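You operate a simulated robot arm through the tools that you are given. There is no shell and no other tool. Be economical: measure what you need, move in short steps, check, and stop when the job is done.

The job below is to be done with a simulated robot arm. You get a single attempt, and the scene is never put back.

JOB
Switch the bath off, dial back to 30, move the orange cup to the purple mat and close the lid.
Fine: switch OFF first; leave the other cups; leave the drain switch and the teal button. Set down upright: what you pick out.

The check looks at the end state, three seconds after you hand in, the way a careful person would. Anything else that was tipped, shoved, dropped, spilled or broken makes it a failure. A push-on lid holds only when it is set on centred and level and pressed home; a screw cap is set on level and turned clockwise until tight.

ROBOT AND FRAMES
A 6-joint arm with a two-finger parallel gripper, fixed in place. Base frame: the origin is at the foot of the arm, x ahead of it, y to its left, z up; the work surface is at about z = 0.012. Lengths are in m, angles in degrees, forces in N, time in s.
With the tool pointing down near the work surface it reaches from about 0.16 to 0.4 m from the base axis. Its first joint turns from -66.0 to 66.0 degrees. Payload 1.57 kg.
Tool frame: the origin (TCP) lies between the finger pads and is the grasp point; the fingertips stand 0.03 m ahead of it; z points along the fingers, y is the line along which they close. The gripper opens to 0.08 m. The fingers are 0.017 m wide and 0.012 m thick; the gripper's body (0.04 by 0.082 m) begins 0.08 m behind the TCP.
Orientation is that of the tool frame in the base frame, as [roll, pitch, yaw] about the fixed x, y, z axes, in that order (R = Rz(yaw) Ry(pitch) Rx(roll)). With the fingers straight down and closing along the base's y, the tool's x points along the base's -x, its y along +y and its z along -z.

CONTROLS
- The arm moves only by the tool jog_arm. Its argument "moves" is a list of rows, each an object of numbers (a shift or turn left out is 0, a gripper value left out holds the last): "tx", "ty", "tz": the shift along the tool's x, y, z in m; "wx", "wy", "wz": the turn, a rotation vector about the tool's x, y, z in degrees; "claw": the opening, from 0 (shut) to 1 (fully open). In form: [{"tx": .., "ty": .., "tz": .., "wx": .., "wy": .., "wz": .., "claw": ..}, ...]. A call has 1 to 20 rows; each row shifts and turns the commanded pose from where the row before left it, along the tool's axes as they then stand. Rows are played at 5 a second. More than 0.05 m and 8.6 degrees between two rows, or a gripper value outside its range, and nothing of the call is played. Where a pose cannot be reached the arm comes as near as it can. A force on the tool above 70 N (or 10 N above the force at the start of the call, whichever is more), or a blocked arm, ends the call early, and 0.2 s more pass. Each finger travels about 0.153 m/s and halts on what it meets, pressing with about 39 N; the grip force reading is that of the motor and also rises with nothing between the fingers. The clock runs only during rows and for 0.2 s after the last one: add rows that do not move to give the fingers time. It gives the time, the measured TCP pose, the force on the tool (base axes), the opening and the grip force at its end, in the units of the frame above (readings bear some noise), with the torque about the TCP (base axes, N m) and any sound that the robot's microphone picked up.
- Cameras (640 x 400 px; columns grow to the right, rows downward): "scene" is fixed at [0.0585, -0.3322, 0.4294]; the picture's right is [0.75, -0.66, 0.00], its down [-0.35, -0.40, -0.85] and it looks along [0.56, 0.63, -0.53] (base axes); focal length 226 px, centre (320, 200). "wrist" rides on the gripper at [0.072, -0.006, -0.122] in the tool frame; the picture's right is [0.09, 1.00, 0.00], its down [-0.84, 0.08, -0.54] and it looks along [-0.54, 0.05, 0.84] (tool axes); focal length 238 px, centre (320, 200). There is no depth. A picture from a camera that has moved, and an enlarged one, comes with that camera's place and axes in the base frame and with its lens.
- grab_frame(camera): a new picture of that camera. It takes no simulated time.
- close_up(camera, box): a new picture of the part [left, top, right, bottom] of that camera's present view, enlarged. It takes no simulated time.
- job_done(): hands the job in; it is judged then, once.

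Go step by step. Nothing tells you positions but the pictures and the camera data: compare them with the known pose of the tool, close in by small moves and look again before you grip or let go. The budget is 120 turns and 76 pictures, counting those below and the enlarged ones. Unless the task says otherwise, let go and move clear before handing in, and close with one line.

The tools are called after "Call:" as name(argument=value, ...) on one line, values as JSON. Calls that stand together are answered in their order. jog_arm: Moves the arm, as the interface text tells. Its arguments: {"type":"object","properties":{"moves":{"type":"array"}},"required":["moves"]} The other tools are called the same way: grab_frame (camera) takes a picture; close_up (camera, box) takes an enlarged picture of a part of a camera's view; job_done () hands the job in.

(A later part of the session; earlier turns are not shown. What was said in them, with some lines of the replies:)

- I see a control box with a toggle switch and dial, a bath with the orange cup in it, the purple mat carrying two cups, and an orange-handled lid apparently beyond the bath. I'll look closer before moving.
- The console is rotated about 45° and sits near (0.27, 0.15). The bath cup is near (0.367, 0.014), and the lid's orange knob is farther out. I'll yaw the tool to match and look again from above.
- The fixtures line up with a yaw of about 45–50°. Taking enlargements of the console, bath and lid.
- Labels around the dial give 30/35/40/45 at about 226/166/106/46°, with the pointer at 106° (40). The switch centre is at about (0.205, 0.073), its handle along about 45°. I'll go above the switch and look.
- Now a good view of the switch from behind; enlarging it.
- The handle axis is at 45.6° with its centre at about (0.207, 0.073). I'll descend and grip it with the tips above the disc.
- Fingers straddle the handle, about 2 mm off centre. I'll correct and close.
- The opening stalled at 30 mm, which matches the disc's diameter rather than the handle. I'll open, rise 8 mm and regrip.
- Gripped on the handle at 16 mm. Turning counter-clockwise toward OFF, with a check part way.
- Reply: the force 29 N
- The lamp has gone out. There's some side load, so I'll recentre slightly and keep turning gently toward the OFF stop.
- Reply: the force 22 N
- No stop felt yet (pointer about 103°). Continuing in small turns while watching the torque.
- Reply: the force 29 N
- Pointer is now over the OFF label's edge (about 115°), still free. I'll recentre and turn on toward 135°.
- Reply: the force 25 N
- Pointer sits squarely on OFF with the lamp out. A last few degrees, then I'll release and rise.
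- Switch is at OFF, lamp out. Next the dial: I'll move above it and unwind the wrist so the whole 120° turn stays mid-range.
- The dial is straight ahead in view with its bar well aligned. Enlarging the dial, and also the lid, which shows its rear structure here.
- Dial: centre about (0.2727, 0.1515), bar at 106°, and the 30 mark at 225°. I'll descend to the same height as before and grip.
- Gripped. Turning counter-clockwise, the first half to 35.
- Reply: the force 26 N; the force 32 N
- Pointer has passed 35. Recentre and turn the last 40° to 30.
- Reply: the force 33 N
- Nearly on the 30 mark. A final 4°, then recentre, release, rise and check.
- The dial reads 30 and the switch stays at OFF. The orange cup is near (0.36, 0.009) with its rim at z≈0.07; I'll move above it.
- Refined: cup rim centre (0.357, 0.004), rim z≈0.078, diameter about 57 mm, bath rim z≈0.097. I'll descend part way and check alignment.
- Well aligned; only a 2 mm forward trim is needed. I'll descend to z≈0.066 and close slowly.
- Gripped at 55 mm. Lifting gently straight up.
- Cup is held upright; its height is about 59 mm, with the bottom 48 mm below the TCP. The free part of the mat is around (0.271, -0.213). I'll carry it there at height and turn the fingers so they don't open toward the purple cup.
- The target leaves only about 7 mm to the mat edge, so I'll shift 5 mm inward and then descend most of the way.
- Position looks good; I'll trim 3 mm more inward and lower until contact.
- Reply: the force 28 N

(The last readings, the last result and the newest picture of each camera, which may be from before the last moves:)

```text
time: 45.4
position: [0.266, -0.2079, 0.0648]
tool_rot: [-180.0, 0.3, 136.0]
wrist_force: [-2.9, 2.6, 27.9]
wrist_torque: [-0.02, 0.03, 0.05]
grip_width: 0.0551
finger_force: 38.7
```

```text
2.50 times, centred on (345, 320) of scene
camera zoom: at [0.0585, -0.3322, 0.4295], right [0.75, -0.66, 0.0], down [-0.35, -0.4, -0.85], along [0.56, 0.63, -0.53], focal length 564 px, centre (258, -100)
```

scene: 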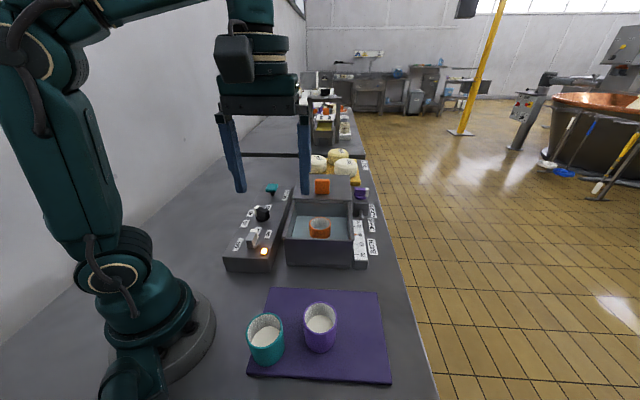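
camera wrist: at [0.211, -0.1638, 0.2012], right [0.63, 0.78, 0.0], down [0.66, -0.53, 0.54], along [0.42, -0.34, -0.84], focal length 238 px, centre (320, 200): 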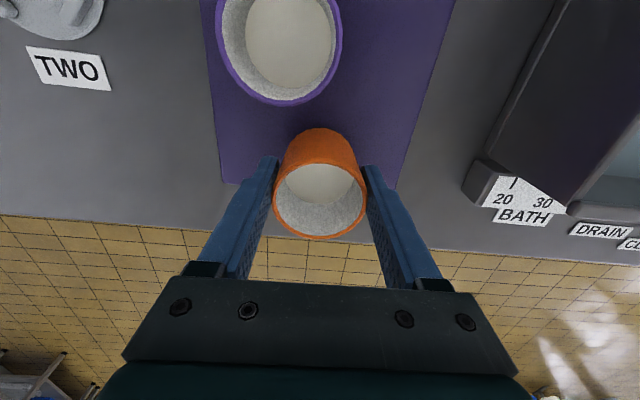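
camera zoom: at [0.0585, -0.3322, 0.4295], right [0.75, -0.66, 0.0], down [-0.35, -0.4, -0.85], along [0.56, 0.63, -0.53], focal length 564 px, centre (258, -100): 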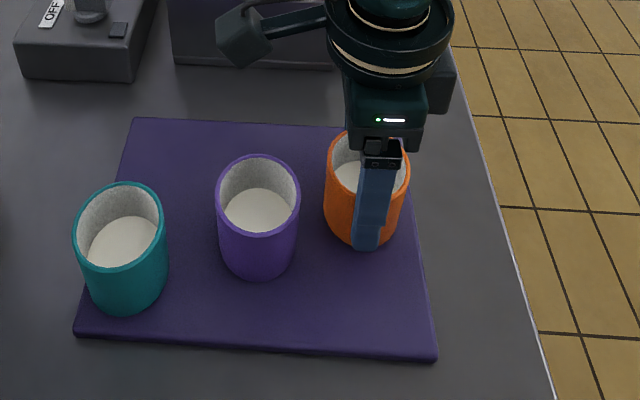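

Firm contact with the mat, with the cup fully on it. I'll unload slightly, open, and rise straight up.

Call:
jog_arm(moves=[{"tz": -0.001}, {"claw": 0.75}, {"claw": 0.85}, {"claw": 1}, {}, {"tz": -0.02}, {"tz": -0.04}, {"tz": -0.04}, {"tz": -0.03}, {}])

Call:
grab_frame(camera="wrist")

Call:
close_up(camera="scene", box=[200, 200, 440, 400])

```text
time: 47.6
position: [0.2639, -0.2076, 0.1951]
tool_rot: [180.0, 0.0, 136.0]
wrist_force: [0.1, -0.2, 0.3]
wrist_torque: [0.05, 0.03, 0.01]
grip_width: 0.0801
finger_force: 0.0
```

```text
32 pictures are left
camera wrist: at [0.208, -0.1625, 0.3163], right [0.63, 0.78, 0.0], down [0.66, -0.53, 0.54], along [0.42, -0.34, -0.84], focal length 238 px, centre (320, 200)
```

wrist: 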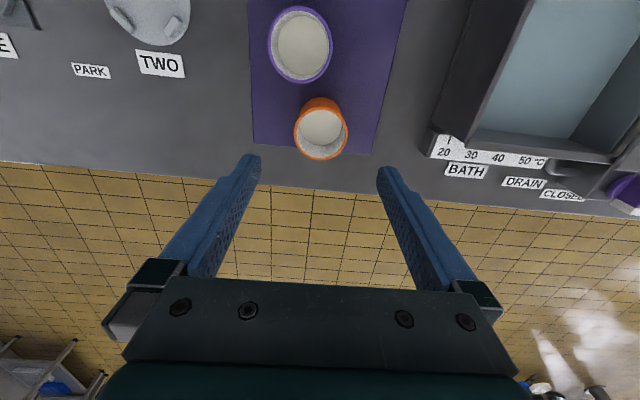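

```text
2.00 times, centred on (320, 300) of scene
camera zoom: at [0.0585, -0.3322, 0.4294], right [0.75, -0.66, 0.0], down [-0.35, -0.4, -0.85], along [0.56, 0.63, -0.53], focal length 451 px, centre (320, 0)
```

zoom: 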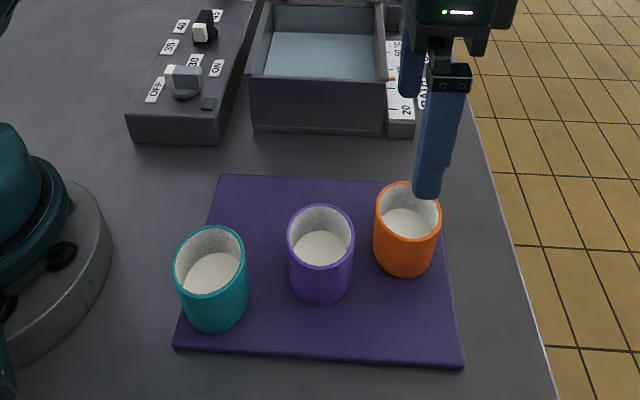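

The orange cup stands upright on the mat with the other cups untouched. Now the lid: it's a flat sliding lid behind the bath, with an upright knob near (0.41, 0.057) and its top at z≈0.16. I'll go above it to look.

Call:
jog_arm(moves=[{"tz": -0.04}, {"tz": -0.02}, {"tx": 0.0111, "ty": 0.0394}, {"tx": 0.0111, "ty": 0.0394}, {"tx": 0.0111, "ty": 0.0394}, {"tx": 0.0111, "ty": 0.0394}, {"tx": 0.0111, "ty": 0.0394}, {"tx": 0.0111, "ty": 0.0394}, {"tx": 0.0111, "ty": 0.0394, "wz": -2}, {}])

Call:
grab_frame(camera="wrist")

Call:
close_up(camera="scene", box=[250, 120, 390, 280])

```text
time: 49.8
position: [0.3521, 0.0424, 0.2223]
tool_rot: [179.9, 0.0, 138.0]
wrist_force: [0.0, -0.3, 0.1]
wrist_torque: [-0.01, 0.04, 0.02]
grip_width: 0.0797
finger_force: 0.1
out of reach, approached as far as the arm can: row 2, 6, 7, 8, 9
```

```text
30 pictures are left
camera wrist: at [0.2947, 0.0859, 0.3458], right [0.6, 0.8, 0.0], down [0.67, -0.5, 0.54], along [0.43, -0.32, -0.84], focal length 238 px, centre (320, 200)
```

wrist: 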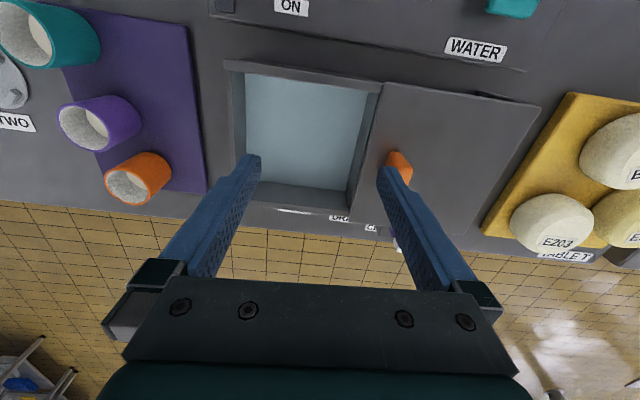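

```text
2.50 times, centred on (320, 200) of scene
camera zoom: at [0.0585, -0.3322, 0.4294], right [0.75, -0.66, 0.0], down [-0.35, -0.4, -0.85], along [0.56, 0.63, -0.53], focal length 564 px, centre (320, 200)
```

zoom: 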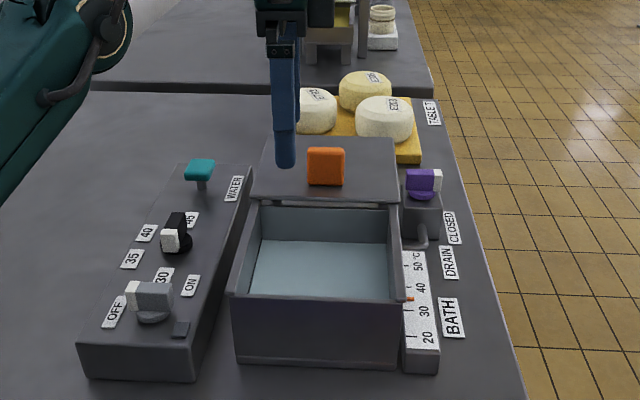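

That height is beyond straight-down reach. I'll lower a little, turn the fingers back so they grip the knob's sides, and lean the tool outward along the slide direction.

Call:
jog_arm(moves=[{"ty": -0.04}, {"wz": -8}, {"wz": -8}, {"wz": -8}, {"wz": -8}, {"wz": -8}, {"wz": -8}, {"wz": -8}, {"wz": -8}, {"wz": -8}, {"wz": -8}, {"wz": -8}, {"wz": -2}, {}])

```text
time: 52.8
position: [0.3261, 0.0128, 0.2232]
tool_rot: [179.9, 0.0, -132.0]
wrist_force: [0.4, -0.4, 0.9]
wrist_torque: [0.01, 0.03, -0.02]
grip_width: 0.0802
finger_force: 0.1
```

Call:
jog_arm(moves=[{"wy": -7}, {"wy": -7}, {"wy": -6}, {"ty": -0.0345}, {}])

Call:
grab_frame(camera="wrist")

Call:
close_up(camera="scene", box=[250, 110, 390, 250])

```text
time: 54.0
position: [0.3538, -0.0123, 0.2232]
tool_rot: [179.9, 20.1, -132.0]
wrist_force: [-0.1, -0.5, -0.6]
wrist_torque: [-0.03, 0.02, 0.0]
grip_width: 0.08
finger_force: 0.0
```

```text
28 pictures are left
camera wrist: at [0.2855, -0.0973, 0.3127], right [-0.8, 0.6, -0.03], down [0.34, 0.5, 0.8], along [0.5, 0.62, -0.6], focal length 238 px, centre (320, 200)
```

wrist: 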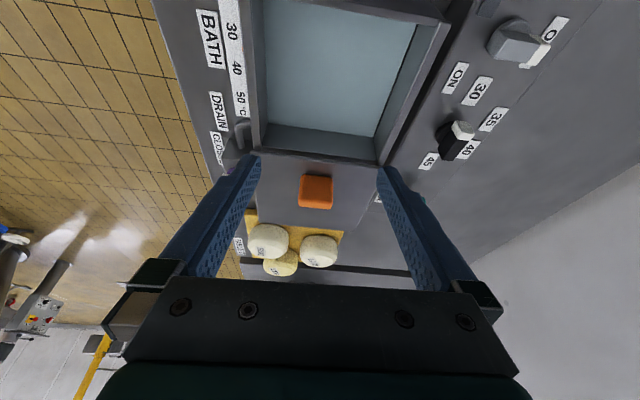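

```text
2.86 times, centred on (320, 180) of scene
camera zoom: at [0.0585, -0.3322, 0.4294], right [0.75, -0.66, 0.0], down [-0.35, -0.4, -0.85], along [0.56, 0.63, -0.53], focal length 644 px, centre (320, 257)
```

zoom: 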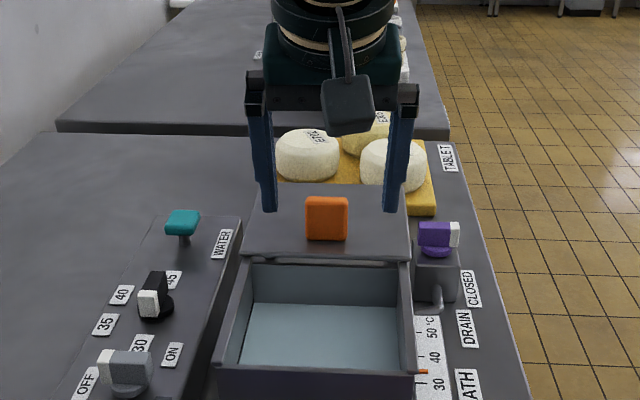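

Refined: the knob's front face is at about (0.432, 0.077), z 0.105–0.15, roughly 43 mm wide. I'm laterally aligned already; I'll lean to 30° and approach part way.

Call:
jog_arm(moves=[{"wy": -5, "claw": 0.85}, {"wy": -5}, {"tx": -0.0171, "tz": 0.0303}, {"tx": -0.0171, "tz": 0.0303}, {"tx": -0.0171, "tz": 0.0303}, {}])

Call:
grab_frame(camera="wrist")

Call:
close_up(camera="scene", box=[250, 110, 390, 250])

```text
time: 55.4
position: [0.4143, 0.0578, 0.1711]
tool_rot: [-179.9, 29.9, -131.9]
wrist_force: [0.1, -0.6, 0.7]
wrist_torque: [0.0, -0.03, 0.02]
grip_width: 0.068
finger_force: 0.1
```

```text
26 pictures are left
camera wrist: at [0.3364, -0.0385, 0.2411], right [-0.79, 0.61, -0.05], down [0.25, 0.39, 0.89], along [0.56, 0.69, -0.46], focal length 238 px, centre (320, 200)
```

wrist: 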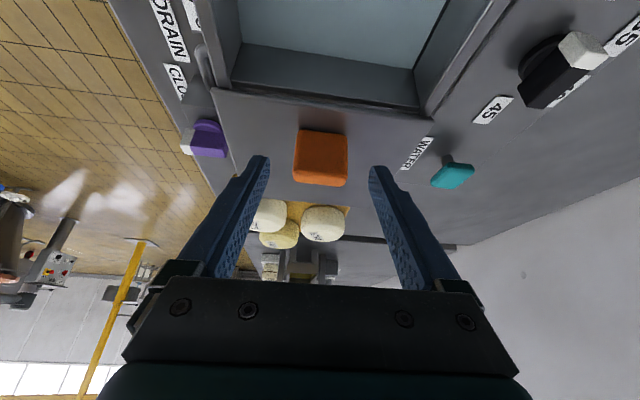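

```text
2.86 times, centred on (320, 180) of scene
camera zoom: at [0.0585, -0.3322, 0.4294], right [0.75, -0.66, 0.0], down [-0.35, -0.4, -0.85], along [0.56, 0.63, -0.53], focal length 644 px, centre (320, 257)
```

zoom: 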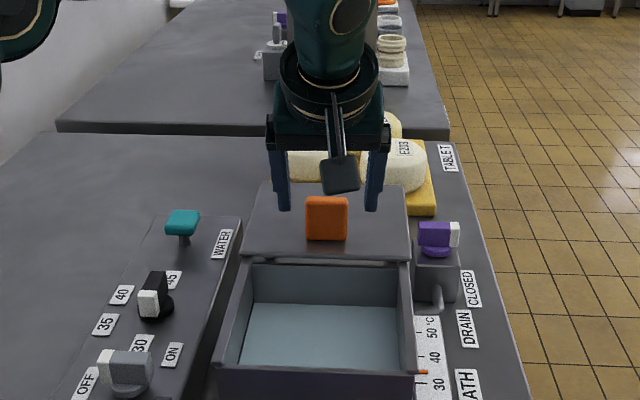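

Reachable, and the knob is centred between the fingers. Moving in to straddle it.

Call:
jog_arm(moves=[{"tx": -0.005, "tz": 0.014}, {"tx": -0.005, "tz": 0.014}, {"tx": -0.005, "tz": 0.0141}, {}])

Call:
grab_frame(camera="wrist")

Call:
close_up(camera="scene", box=[270, 130, 370, 230])

```text
time: 56.4
position: [0.4361, 0.0807, 0.141]
tool_rot: [179.9, 30.0, -132.0]
wrist_force: [0.0, 0.2, 0.7]
wrist_torque: [-0.03, 0.0, 0.03]
grip_width: 0.0678
finger_force: 0.0
```

```text
24 pictures are left
camera wrist: at [0.3587, -0.0147, 0.2115], right [-0.79, 0.61, -0.05], down [0.25, 0.39, 0.89], along [0.56, 0.69, -0.46], focal length 238 px, centre (320, 200)
```

wrist: 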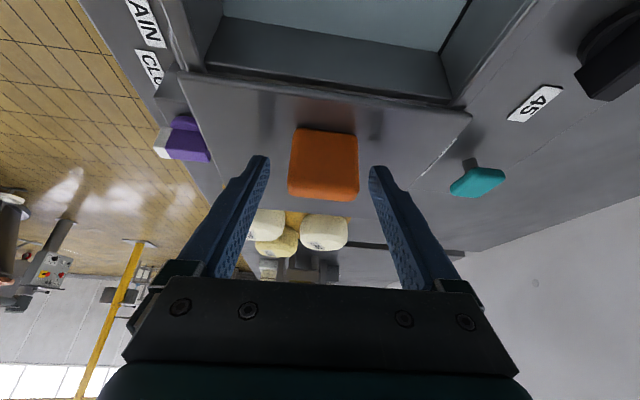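

```text
4.00 times, centred on (320, 180) of scene
camera zoom: at [0.0585, -0.3322, 0.4294], right [0.75, -0.66, 0.0], down [-0.35, -0.4, -0.85], along [0.56, 0.63, -0.53], focal length 902 px, centre (320, 280)
```

zoom: 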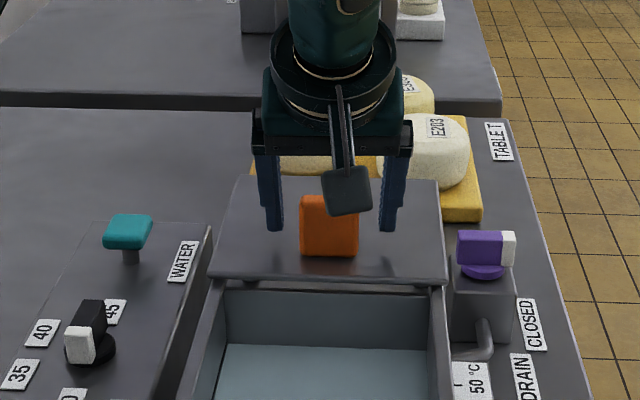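

The fingers straddle the knob at mid-thickness. Closing.

Call:
jog_arm(moves=[{"claw": 0.7}, {"claw": 0.6}, {"claw": 0.5}, {"claw": 0.4}, {}, {}])

```text
time: 57.8
position: [0.4352, 0.0811, 0.1416]
tool_rot: [179.8, 29.9, -132.0]
wrist_force: [-21.6, 15.2, 4.0]
wrist_torque: [-0.47, -0.63, -0.83]
grip_width: 0.0426
finger_force: 45.0
```

Gripped at 43 mm. I'll ease out the lateral load, then pull the first 15 mm along the slide axis.

Call:
jog_arm(moves=[{"ty": 0.002}, {}, {"tx": 0.00433, "tz": -0.0025}, {"tx": 0.00433, "tz": -0.0025}, {"tx": 0.00433, "tz": -0.0025}, {}])

Call:
close_up(camera="scene", box=[260, 130, 380, 280])

```text
time: 59.2
position: [0.4246, 0.0712, 0.141]
tool_rot: [180.0, 29.9, -132.0]
wrist_force: [-9.7, 9.3, 2.0]
wrist_torque: [0.07, -0.36, -0.64]
grip_width: 0.0422
finger_force: 44.8
```

```text
2.67 times, centred on (320, 205) of scene
camera zoom: at [0.0585, -0.3322, 0.4294], right [0.75, -0.66, 0.0], down [-0.35, -0.4, -0.85], along [0.56, 0.63, -0.53], focal length 602 px, centre (320, 187)
```

zoom: 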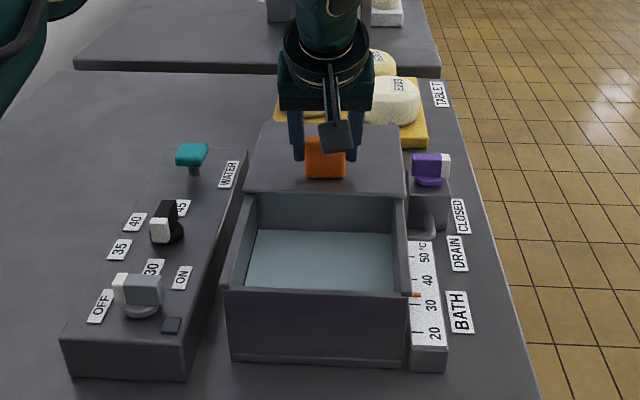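

The lid is sliding smoothly. Continuing.

Call:
jog_arm(moves=[{"ty": 0.001, "tx": 0.00866, "tz": -0.005}, {"tx": 0.00866, "tz": -0.005}, {"tx": 0.00866, "tz": -0.005}, {"tx": 0.00866, "tz": -0.005}, {}])

Call:
close_up(camera="scene", box=[260, 130, 380, 280])

```text
time: 60.4
position: [0.3963, 0.0427, 0.1422]
tool_rot: [179.9, 30.0, -132.0]
wrist_force: [-18.6, 15.6, 11.8]
wrist_torque: [-0.73, 0.16, -0.71]
grip_width: 0.0425
finger_force: 45.1
```

```text
2.67 times, centred on (320, 205) of scene
camera zoom: at [0.0585, -0.3322, 0.4294], right [0.75, -0.66, 0.0], down [-0.35, -0.4, -0.85], along [0.56, 0.63, -0.53], focal length 602 px, centre (320, 187)
```

zoom: 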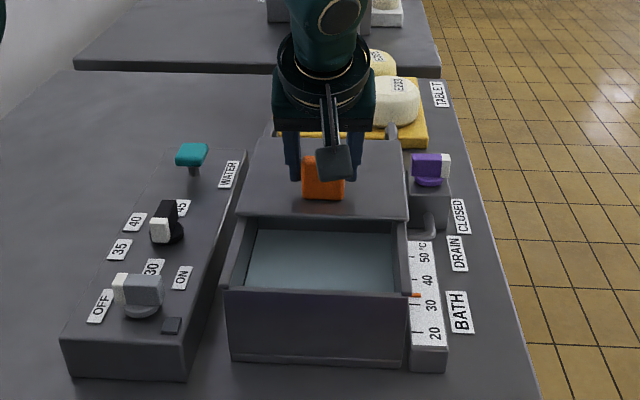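

Lateral force and torque suggest the true axis is nearer 45° than 48°. I'll turn the tool 3° to match and ease the load before going on.

Call:
jog_arm(moves=[{"wx": 1.5, "wz": 2.6, "ty": 0.001}, {"ty": 0.0015}, {}])

```text
time: 61.2
position: [0.3953, 0.0423, 0.1409]
tool_rot: [-179.7, 29.9, -135.0]
wrist_force: [9.2, -8.9, -6.7]
wrist_torque: [0.41, 0.46, 0.52]
grip_width: 0.0419
finger_force: 44.8
```

Call:
jog_arm(moves=[{"wx": -0.6, "wz": -1.0, "ty": -0.0006}, {"tx": 0.00866, "tz": -0.005}, {"tx": 0.00866, "tz": -0.005}, {"tx": 0.00866, "tz": -0.005}, {}])

Call:
close_up(camera="scene", box=[260, 130, 380, 280])

```text
time: 62.4
position: [0.3744, 0.0207, 0.142]
tool_rot: [-179.8, 30.0, -134.0]
wrist_force: [11.7, -13.1, -5.5]
wrist_torque: [-0.05, 0.3, -0.78]
grip_width: 0.0414
finger_force: 44.8
```

```text
2.67 times, centred on (320, 205) of scene
camera zoom: at [0.0585, -0.3323, 0.4294], right [0.75, -0.66, 0.0], down [-0.35, -0.4, -0.85], along [0.56, 0.63, -0.53], focal length 602 px, centre (320, 187)
```

zoom: 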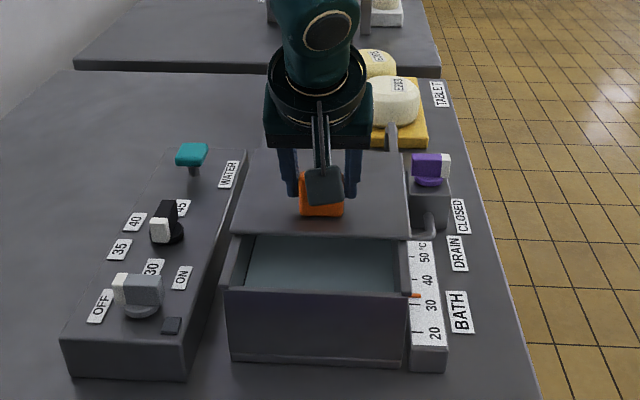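

Call:
jog_arm(moves=[{"ty": -0.001, "tx": 0.00866, "tz": -0.005}, {"tx": 0.00866, "tz": -0.005}, {"tx": 0.00866, "tz": -0.005}, {}])

Call:
close_up(camera="scene", box=[260, 130, 380, 280])

```text
time: 63.4
position: [0.3539, 0.0, 0.1418]
tool_rot: [179.8, 30.0, -133.8]
wrist_force: [-8.5, 7.5, -2.3]
wrist_torque: [-0.8, -0.6, -0.5]
grip_width: 0.0419
finger_force: 44.9
```

```text
2.67 times, centred on (320, 205) of scene
camera zoom: at [0.0585, -0.3322, 0.4294], right [0.75, -0.66, 0.0], down [-0.35, -0.4, -0.85], along [0.56, 0.63, -0.53], focal length 602 px, centre (320, 187)
```

zoom: 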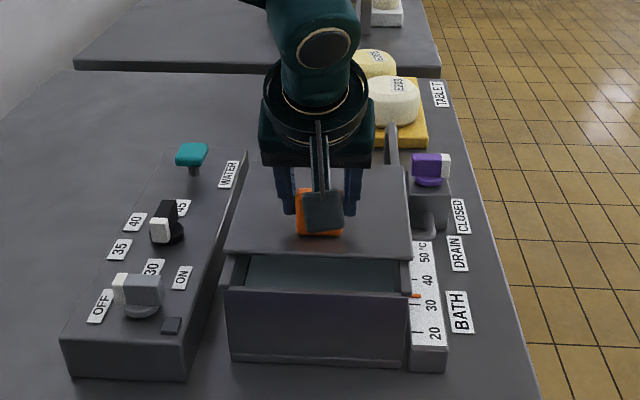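

About 35 mm of opening remain. Continuing in smaller steps and watching for the end stop.

Call:
jog_arm(moves=[{"tx": 0.00866, "tz": -0.005}, {"tx": 0.00866, "tz": -0.005}, {"tx": 0.00433, "tz": -0.0025}, {}])

Call:
close_up(camera="scene", box=[260, 130, 380, 280])

```text
time: 64.4
position: [0.3366, -0.0178, 0.1415]
tool_rot: [179.8, 30.1, -133.9]
wrist_force: [-15.5, 13.3, -5.5]
wrist_torque: [0.1, -1.3, -0.64]
grip_width: 0.0419
finger_force: 45.0
```

```text
2.67 times, centred on (320, 205) of scene
camera zoom: at [0.0585, -0.3322, 0.4294], right [0.75, -0.66, 0.0], down [-0.35, -0.4, -0.85], along [0.56, 0.63, -0.53], focal length 602 px, centre (320, 187)
```

zoom: 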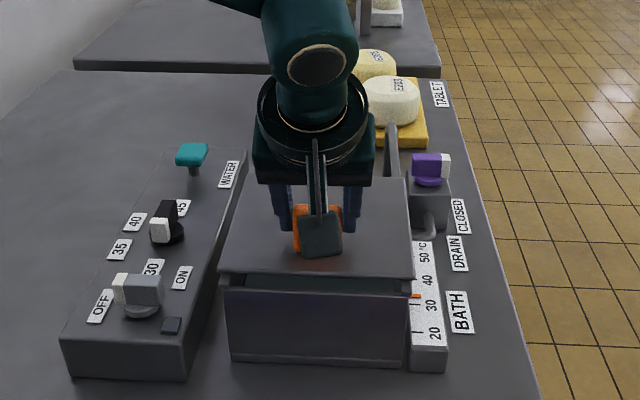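

Call:
jog_arm(moves=[{"ty": 0.001, "tx": 0.00433, "tz": -0.0025}, {"tx": 0.00433, "tz": -0.0025}, {}])

Call:
close_up(camera="scene", box=[280, 190, 380, 290])

```text
time: 65.2
position: [0.3291, -0.0243, 0.1423]
tool_rot: [179.9, 30.1, -133.8]
wrist_force: [-10.6, 9.4, 5.7]
wrist_torque: [-0.77, 0.83, -0.71]
grip_width: 0.042
finger_force: 45.3
```

```text
4.00 times, centred on (330, 240) of scene
camera zoom: at [0.0585, -0.3322, 0.4294], right [0.75, -0.66, 0.0], down [-0.35, -0.4, -0.85], along [0.56, 0.63, -0.53], focal length 902 px, centre (280, 40)
```

zoom: 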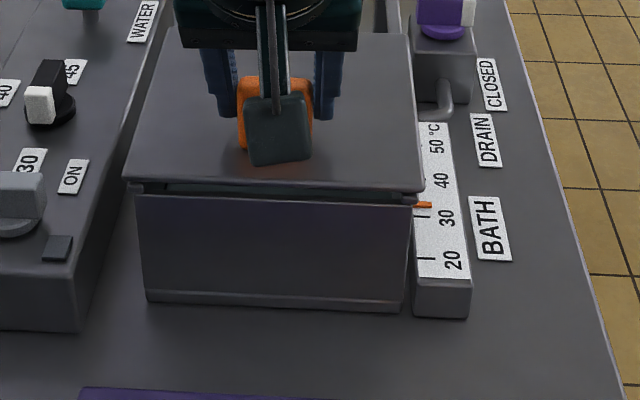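

A small gap is left at the front. Two more small pulls.

Call:
jog_arm(moves=[{"ty": 0.0005, "tx": 0.00346, "tz": -0.002}, {"tx": 0.00346, "tz": -0.002}, {}])

Call:
close_up(camera="scene", box=[280, 190, 380, 290])

```text
time: 66.0
position: [0.3241, -0.0289, 0.1432]
tool_rot: [-179.9, 30.5, -134.0]
wrist_force: [13.7, 27.0, 3.5]
wrist_torque: [-0.07, -0.42, -0.65]
grip_width: 0.0419
finger_force: 45.0
```

```text
4.00 times, centred on (330, 240) of scene
camera zoom: at [0.0585, -0.3322, 0.4294], right [0.75, -0.66, 0.0], down [-0.35, -0.4, -0.85], along [0.56, 0.63, -0.53], focal length 902 px, centre (280, 40)
```

zoom: 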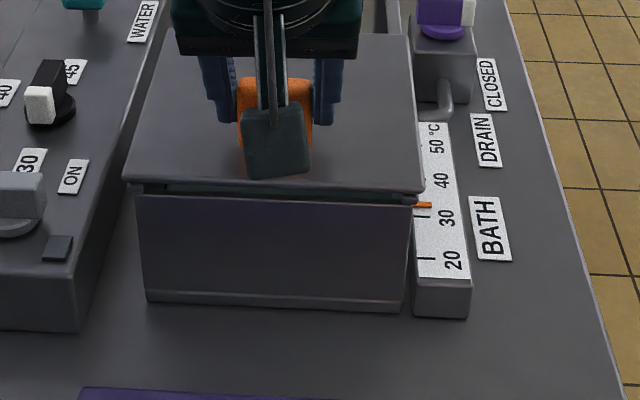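

The force along the axis rose to about 29 N and the lid stopped moving, with its front edge flush with the bath's front wall: closed at its stop. I'll unload, release and back off.

Call:
jog_arm(moves=[{"tx": -0.0026, "tz": 0.0015}, {"claw": 0.6}, {"claw": 0.75}, {}, {"tz": -0.03}, {"tz": -0.04}, {"tz": -0.04}, {}])

Call:
grab_frame(camera="wrist")

Call:
close_up(camera="scene", box=[260, 170, 380, 280])

```text
time: 67.8
position: [0.2861, -0.0687, 0.2377]
tool_rot: [180.0, 30.0, -133.8]
wrist_force: [0.4, 0.0, -0.8]
wrist_torque: [0.02, -0.06, 0.0]
grip_width: 0.0599
finger_force: 0.1
```

```text
15 pictures are left
camera wrist: at [0.205, -0.1618, 0.3066], right [-0.77, 0.63, -0.05], down [0.26, 0.38, 0.89], along [0.58, 0.67, -0.46], focal length 238 px, centre (320, 200)
```

wrist: 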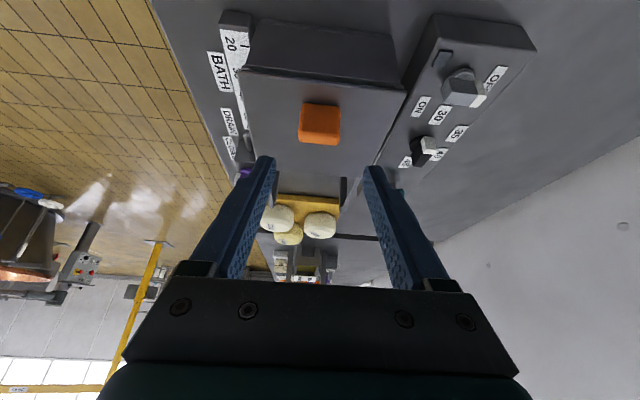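

```text
3.64 times, centred on (320, 225) of scene
camera zoom: at [0.0585, -0.3322, 0.4294], right [0.75, -0.66, 0.0], down [-0.35, -0.4, -0.85], along [0.56, 0.63, -0.53], focal length 820 px, centre (320, 109)
```

zoom: 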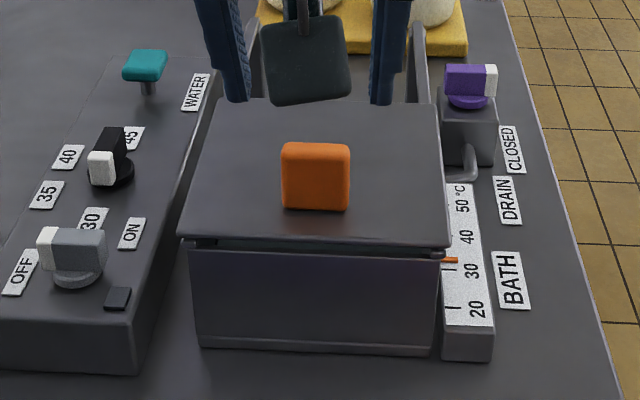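

The lid is closed and flush, and the arm is clear. One last look over everything.

Call:
jog_arm(moves=[{"tz": -0.03}, {}, {}])

Call:
grab_frame(camera="scene")

Call:
close_up(camera="wrist", box=[200, 0, 560, 200])

```text
time: 68.6
position: [0.2763, -0.0796, 0.2624]
tool_rot: [-179.9, 30.0, -133.8]
wrist_force: [-0.3, 0.0, -0.7]
wrist_torque: [0.02, 0.02, 0.0]
grip_width: 0.0602
finger_force: 0.1
```

```text
13 pictures are left
```

scene: 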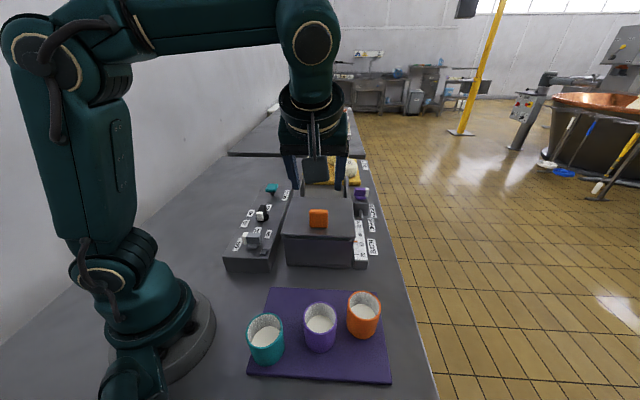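

```text
1.78 times, centred on (380, 100) of wrist
camera zoom: at [0.1957, -0.1723, 0.332], right [-0.77, 0.63, -0.05], down [0.26, 0.38, 0.89], along [0.58, 0.67, -0.46], focal length 424 px, centre (213, 378)
```

zoom: 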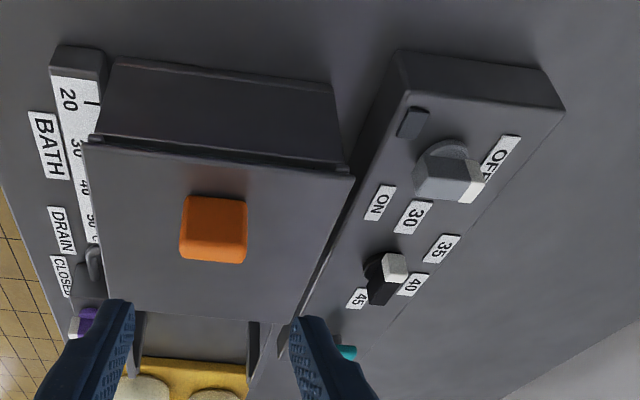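

Everything checks out: switch at OFF with the lamp out, dial on 30, orange cup upright on the purple mat, lid shut, and the rest undisturbed.

Call:
job_done()

```text
The job is handed in.
```

The job is handed in: the bath was switched OFF first, the dial is set to 30, the orange cup stands upright on the purple mat, and the lid is slid shut to its stop. I left the other cups, the drain switch and the teal button alone.
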